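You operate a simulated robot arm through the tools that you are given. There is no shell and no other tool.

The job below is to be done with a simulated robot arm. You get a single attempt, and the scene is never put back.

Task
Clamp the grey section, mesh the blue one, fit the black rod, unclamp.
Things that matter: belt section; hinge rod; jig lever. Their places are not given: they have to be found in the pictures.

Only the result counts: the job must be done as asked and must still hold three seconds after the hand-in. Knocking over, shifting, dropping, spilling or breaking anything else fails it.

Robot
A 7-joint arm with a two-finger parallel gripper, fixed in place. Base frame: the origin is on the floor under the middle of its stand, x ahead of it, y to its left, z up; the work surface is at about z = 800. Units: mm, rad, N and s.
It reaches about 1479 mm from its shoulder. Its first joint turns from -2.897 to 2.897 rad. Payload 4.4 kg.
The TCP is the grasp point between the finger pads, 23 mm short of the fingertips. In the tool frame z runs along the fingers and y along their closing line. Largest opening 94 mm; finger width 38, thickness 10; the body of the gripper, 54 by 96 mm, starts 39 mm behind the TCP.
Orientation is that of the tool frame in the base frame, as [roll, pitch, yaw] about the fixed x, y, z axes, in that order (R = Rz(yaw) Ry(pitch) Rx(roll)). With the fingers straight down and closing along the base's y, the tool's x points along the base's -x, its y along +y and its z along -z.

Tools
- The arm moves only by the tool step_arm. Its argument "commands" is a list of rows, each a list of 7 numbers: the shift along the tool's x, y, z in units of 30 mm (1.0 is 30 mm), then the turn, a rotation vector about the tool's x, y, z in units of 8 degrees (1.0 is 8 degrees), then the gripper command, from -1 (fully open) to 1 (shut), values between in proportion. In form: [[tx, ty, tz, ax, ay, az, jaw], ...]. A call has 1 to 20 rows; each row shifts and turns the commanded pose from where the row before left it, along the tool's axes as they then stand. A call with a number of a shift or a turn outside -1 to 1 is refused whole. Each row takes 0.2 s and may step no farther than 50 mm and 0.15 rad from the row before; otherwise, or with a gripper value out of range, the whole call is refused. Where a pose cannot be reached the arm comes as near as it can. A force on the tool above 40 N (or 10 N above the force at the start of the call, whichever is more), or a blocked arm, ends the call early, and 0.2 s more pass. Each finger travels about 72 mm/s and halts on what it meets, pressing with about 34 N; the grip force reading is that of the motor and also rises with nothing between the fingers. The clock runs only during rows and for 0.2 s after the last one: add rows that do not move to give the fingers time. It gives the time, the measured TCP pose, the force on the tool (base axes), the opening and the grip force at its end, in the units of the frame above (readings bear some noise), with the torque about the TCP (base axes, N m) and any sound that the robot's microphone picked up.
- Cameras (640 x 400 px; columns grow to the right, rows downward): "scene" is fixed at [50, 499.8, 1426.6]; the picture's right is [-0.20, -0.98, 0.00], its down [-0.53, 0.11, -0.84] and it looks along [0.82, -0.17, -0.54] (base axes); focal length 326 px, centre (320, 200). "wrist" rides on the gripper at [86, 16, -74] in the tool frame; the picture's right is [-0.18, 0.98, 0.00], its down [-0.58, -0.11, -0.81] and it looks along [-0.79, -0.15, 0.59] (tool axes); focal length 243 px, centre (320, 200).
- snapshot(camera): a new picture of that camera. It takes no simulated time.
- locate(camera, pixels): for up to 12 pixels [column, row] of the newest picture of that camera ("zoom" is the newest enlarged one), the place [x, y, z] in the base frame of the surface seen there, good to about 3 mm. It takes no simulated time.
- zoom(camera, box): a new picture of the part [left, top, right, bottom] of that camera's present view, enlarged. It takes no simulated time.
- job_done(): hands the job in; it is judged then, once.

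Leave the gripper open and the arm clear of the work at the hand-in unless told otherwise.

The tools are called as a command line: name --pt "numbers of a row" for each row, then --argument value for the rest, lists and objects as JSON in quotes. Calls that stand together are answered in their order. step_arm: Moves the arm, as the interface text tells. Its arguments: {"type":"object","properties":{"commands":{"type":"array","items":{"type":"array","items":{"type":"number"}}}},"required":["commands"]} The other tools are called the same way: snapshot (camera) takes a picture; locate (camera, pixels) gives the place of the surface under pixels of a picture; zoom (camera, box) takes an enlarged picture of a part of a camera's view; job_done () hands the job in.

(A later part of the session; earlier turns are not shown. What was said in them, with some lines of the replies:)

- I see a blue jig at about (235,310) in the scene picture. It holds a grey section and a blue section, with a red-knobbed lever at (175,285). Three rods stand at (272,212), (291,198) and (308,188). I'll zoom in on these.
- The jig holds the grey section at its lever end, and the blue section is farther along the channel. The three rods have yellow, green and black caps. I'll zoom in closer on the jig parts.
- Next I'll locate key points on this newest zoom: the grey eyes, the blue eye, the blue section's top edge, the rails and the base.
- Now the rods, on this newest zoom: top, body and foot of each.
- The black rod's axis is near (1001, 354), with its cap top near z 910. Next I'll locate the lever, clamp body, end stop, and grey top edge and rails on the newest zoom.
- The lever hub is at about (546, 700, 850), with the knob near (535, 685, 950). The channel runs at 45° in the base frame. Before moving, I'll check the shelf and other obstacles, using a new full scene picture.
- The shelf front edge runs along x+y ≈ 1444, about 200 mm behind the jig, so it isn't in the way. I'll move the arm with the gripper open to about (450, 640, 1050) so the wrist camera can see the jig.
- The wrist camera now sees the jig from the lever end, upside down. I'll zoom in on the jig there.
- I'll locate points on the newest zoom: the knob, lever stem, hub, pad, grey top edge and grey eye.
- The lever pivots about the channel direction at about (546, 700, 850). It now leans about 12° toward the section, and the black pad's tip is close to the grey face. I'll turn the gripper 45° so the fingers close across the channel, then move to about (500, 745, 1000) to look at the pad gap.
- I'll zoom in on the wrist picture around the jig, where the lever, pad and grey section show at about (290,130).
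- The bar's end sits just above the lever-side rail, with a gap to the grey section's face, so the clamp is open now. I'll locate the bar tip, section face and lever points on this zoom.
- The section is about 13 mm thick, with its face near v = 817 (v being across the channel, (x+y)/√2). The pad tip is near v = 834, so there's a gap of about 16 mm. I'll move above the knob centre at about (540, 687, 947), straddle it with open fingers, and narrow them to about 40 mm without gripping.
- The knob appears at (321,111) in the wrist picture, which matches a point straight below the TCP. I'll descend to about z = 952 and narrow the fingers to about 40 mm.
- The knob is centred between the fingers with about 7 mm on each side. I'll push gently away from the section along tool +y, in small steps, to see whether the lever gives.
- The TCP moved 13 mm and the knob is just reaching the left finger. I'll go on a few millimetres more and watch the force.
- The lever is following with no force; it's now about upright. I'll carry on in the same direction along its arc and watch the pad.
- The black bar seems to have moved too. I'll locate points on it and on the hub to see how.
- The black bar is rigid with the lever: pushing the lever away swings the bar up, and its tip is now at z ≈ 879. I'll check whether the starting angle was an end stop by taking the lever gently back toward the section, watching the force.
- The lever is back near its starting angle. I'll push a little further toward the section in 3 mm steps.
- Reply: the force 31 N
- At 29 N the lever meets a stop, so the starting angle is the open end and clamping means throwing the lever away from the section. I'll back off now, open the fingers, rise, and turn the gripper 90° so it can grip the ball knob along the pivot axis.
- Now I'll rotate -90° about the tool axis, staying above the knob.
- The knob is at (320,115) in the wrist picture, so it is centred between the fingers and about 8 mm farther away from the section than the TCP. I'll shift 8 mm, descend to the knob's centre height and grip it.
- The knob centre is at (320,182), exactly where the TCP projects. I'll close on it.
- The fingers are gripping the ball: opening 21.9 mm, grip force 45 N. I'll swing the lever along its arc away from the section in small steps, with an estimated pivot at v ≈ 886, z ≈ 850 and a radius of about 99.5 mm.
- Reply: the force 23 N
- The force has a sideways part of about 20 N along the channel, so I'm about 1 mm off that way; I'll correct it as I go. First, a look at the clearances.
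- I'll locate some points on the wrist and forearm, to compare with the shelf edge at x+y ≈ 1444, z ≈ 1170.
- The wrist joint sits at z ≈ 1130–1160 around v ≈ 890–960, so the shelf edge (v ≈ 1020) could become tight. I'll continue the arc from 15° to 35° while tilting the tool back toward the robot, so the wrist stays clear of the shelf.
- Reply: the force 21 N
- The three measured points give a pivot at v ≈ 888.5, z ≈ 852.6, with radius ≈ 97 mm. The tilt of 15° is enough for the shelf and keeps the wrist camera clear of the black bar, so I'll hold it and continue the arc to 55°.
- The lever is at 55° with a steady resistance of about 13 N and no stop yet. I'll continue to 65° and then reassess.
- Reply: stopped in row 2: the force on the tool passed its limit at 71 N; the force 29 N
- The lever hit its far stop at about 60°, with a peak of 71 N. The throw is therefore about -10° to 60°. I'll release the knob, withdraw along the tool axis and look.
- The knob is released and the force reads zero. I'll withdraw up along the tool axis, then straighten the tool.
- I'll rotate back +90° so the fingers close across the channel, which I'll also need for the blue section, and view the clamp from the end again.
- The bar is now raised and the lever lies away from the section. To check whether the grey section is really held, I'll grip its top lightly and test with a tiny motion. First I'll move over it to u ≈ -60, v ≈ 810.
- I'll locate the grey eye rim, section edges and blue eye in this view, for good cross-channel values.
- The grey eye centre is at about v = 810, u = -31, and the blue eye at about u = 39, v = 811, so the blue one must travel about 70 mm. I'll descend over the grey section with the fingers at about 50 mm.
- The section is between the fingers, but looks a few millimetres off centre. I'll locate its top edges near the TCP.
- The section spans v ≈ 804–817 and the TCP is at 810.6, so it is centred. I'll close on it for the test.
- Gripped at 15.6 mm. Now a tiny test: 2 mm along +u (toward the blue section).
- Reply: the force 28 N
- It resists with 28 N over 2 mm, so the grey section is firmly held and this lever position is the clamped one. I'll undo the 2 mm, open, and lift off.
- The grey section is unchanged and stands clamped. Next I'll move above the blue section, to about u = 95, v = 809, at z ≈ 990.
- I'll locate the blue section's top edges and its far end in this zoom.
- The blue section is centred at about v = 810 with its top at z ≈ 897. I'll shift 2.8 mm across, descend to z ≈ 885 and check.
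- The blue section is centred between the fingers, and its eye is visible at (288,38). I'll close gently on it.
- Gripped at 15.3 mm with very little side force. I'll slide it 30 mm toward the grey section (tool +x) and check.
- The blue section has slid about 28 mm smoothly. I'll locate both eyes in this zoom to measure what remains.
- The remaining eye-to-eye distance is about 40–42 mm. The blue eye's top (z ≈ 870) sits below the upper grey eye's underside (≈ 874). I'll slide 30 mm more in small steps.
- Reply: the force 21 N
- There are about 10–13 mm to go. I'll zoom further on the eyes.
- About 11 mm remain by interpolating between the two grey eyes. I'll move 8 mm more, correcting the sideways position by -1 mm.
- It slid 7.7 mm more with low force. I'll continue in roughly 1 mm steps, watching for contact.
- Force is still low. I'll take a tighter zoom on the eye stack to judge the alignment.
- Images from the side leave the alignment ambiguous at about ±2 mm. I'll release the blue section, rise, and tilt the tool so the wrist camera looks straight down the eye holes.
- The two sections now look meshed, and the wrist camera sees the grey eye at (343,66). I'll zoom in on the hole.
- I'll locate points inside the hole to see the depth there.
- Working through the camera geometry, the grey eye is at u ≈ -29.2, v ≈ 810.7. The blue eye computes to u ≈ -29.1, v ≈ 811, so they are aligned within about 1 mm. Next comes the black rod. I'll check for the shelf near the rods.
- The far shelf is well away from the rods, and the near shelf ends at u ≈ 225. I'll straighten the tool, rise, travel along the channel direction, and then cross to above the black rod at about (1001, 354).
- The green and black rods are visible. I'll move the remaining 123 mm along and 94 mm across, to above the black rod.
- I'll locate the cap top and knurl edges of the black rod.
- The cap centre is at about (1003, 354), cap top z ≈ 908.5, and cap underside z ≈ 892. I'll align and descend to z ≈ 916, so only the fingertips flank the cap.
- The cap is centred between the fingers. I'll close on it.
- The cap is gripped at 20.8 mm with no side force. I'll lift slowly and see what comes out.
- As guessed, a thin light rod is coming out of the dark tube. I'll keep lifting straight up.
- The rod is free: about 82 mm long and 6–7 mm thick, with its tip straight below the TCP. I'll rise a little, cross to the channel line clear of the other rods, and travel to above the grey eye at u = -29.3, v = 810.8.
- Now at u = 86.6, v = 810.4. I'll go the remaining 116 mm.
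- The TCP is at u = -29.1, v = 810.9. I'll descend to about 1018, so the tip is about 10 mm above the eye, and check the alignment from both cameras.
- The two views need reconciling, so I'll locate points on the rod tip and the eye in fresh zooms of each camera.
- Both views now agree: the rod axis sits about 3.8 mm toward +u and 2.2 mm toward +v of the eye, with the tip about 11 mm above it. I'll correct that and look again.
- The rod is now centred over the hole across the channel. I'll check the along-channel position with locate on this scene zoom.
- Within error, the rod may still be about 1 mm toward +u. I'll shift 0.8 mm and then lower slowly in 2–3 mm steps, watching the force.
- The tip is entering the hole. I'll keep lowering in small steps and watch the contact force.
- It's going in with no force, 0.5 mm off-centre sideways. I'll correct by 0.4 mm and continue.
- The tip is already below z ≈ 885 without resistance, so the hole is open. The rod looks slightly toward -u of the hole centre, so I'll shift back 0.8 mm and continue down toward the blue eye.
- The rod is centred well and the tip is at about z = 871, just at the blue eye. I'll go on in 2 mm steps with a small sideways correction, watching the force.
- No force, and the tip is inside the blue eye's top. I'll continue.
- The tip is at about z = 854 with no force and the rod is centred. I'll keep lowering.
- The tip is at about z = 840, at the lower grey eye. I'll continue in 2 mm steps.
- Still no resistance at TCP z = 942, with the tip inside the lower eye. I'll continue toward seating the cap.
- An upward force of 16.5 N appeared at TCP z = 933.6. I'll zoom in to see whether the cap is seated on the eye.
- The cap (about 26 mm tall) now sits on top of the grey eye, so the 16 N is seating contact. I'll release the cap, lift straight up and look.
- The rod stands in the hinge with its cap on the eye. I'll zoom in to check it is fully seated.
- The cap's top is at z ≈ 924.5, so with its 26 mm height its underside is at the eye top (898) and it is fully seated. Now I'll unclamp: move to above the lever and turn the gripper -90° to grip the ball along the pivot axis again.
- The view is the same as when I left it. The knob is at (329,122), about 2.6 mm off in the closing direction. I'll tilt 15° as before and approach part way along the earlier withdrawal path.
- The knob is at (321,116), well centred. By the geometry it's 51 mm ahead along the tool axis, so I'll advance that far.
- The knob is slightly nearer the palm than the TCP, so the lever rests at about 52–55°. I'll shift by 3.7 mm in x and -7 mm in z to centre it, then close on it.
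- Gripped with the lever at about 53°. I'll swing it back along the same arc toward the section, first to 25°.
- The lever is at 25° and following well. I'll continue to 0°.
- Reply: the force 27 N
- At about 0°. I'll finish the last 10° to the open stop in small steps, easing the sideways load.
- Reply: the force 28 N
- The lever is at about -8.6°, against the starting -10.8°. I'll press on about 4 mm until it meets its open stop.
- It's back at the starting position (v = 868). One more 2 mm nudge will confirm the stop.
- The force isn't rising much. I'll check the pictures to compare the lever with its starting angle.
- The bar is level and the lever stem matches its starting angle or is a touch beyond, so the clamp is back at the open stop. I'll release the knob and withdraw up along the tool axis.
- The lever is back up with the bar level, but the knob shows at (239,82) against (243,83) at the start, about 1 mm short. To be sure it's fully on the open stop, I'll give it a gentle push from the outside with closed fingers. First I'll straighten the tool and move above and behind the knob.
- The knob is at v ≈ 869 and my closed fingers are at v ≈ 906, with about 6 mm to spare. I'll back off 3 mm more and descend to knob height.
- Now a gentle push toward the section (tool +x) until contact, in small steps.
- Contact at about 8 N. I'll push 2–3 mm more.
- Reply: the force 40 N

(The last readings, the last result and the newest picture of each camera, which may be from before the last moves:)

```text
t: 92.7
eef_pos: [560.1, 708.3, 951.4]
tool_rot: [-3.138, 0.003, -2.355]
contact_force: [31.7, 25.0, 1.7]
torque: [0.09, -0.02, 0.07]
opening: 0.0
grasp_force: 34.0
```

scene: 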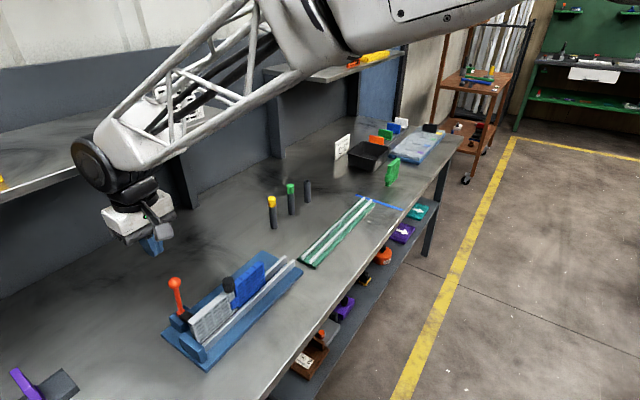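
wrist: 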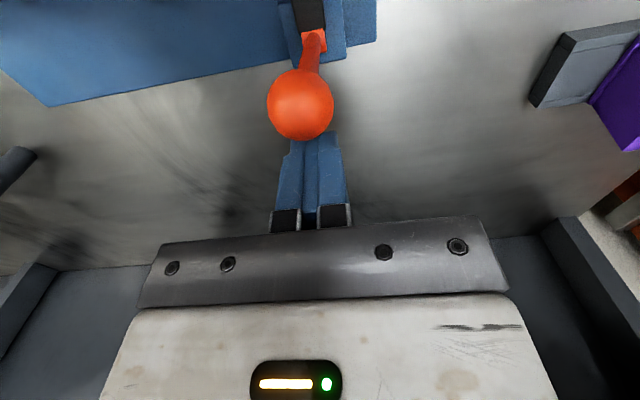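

A firm stop at 40 N: the lever is fully on its open stop. I'll back away, rise and open the gripper.

step_arm --pt "-0.2 0 0 0 0 0 1" --pt "-0.2 0 0 0 0 0 1" --pt "0 0 -0.8 0 0 0 1" --pt "0 0 -1 0 0 0 1" --pt "0 0 -1 0 0 0 0" --pt "0 0 -0.5 0 0 0 -1" --pt "0 0 0 0 0 0 -1"

zoom --camera "scene" --box '[160, 270, 215, 335]'

zoom --camera "scene" --box '[150, 230, 310, 380]'

```text
t: 94.3
eef_pos: [567.3, 714.3, 1051.4]
tool_rot: [-3.141, 0.001, -2.357]
contact_force: [0.0, 0.5, -0.1]
torque: [0.01, 0.04, -0.02]
opening: 93.6
grasp_force: 0.1
```

```text
6.15 times, centred on (188, 302) of scene
```

zoom: 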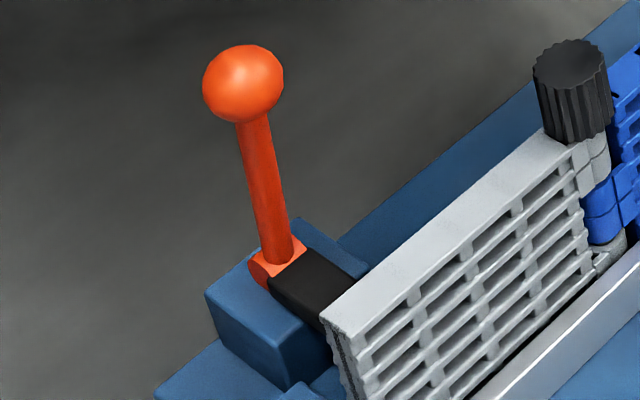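

```text
2.67 times, centred on (230, 305) of scene
```

zoom: 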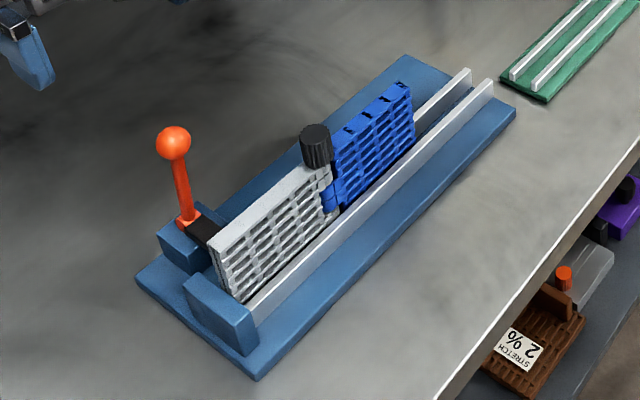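

The knob is back at exactly its starting picture position (243,83). The sections are hinged with the black-capped rod seated and the clamp is open. I'll move the arm clear, back toward its starting area, and take a last look.

step_arm --pt "0.6 0 -0.4 0 0 0 -1" --pt "0.8 0 -0.4 0 0 0 -1" --pt "0.8 0 -0.4 0 0 0 -1" --pt "0.8 -0.3 -0.4 0 0 0 -1" --pt "0.8 -0.5 -0.5 0 0 0 -1" --pt "0.8 -0.5 -0.5 0 0 0 -1" --pt "0.8 -0.5 -0.6 0 0 0 -1" --pt "0.8 -0.5 -0.6 0 0 0 -1" --pt "0.8 -0.5 -0.6 0 0 0 -1" --pt "0.8 -0.5 -0.6 0 0 0 -1" --pt "0 0 0 0 0 0 -1"

snapshot --camera "scene"

zoom --camera "scene" --box '[160, 240, 310, 370]'

zoom --camera "scene" --box '[215, 268, 245, 315]'

```text
t: 96.7
eef_pos: [469.8, 480.5, 1202.2]
tool_rot: [-3.139, 0.003, -2.358]
contact_force: [0.6, -0.2, -1.8]
torque: [-0.02, 0.01, -0.02]
opening: 94.2
grasp_force: 0.2
```

```text
taken
```

scene: 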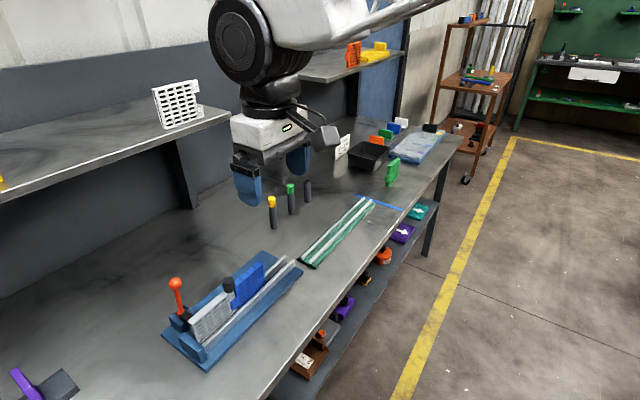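

```text
3.08 times, centred on (235, 305) of scene
```

zoom: 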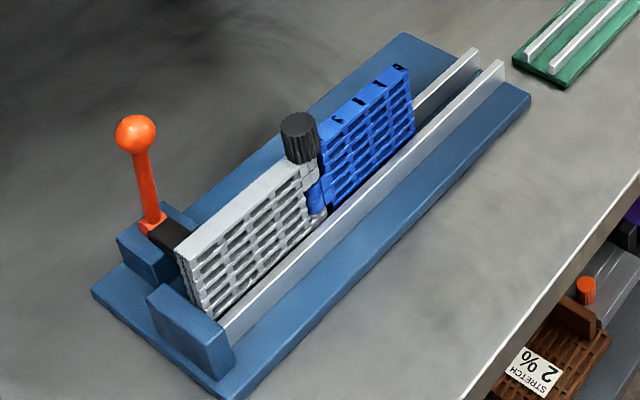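

```text
8.51 times, centred on (230, 292) of scene
```

zoom: 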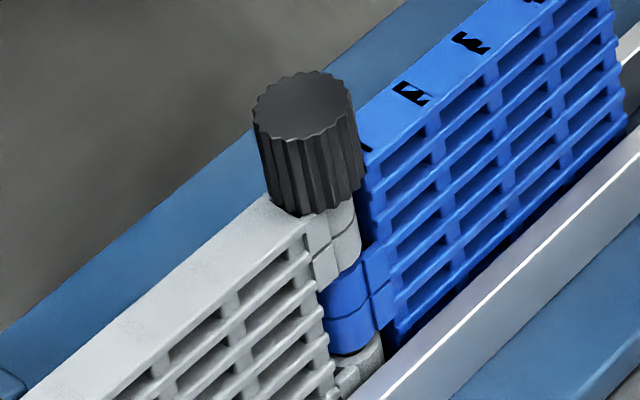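

The result:
- The grey and blue sections are meshed in the channel.
- The black-capped rod is seated through all the eyes.
- The lever is at its original open stop.
- The other rods and the empty tube are standing.
- The arm is clear with the gripper open.

I'm handing the job in.

job_done

```text
The job is handed in.
```

The job is handed in. The grey and blue sections are hinged together with the black-capped rod, and the clamp is open again.

- **Clamp:** I threw the lever to its far stop, about 60° away from the section. A 2 mm test pull on the grey section met about 28 N, so I took it as held.
- **Mesh:** I slid the blue section about 68 mm along the channel. Its eye lined up with the grey eyes to within about 1 mm.
- **Rod:** The black rod went down through all three eyes with no resistance. It stopped with its cap resting on the top grey eye.
- **Unclamp:** The lever is back against its original stop and matches its starting position in the picture. I did not repeat the pull test to confirm the grey section is free.

In the last picture the yellow and green rods and the empty black-rod tube are still standing. The arm is clear of the work with the gripper open.
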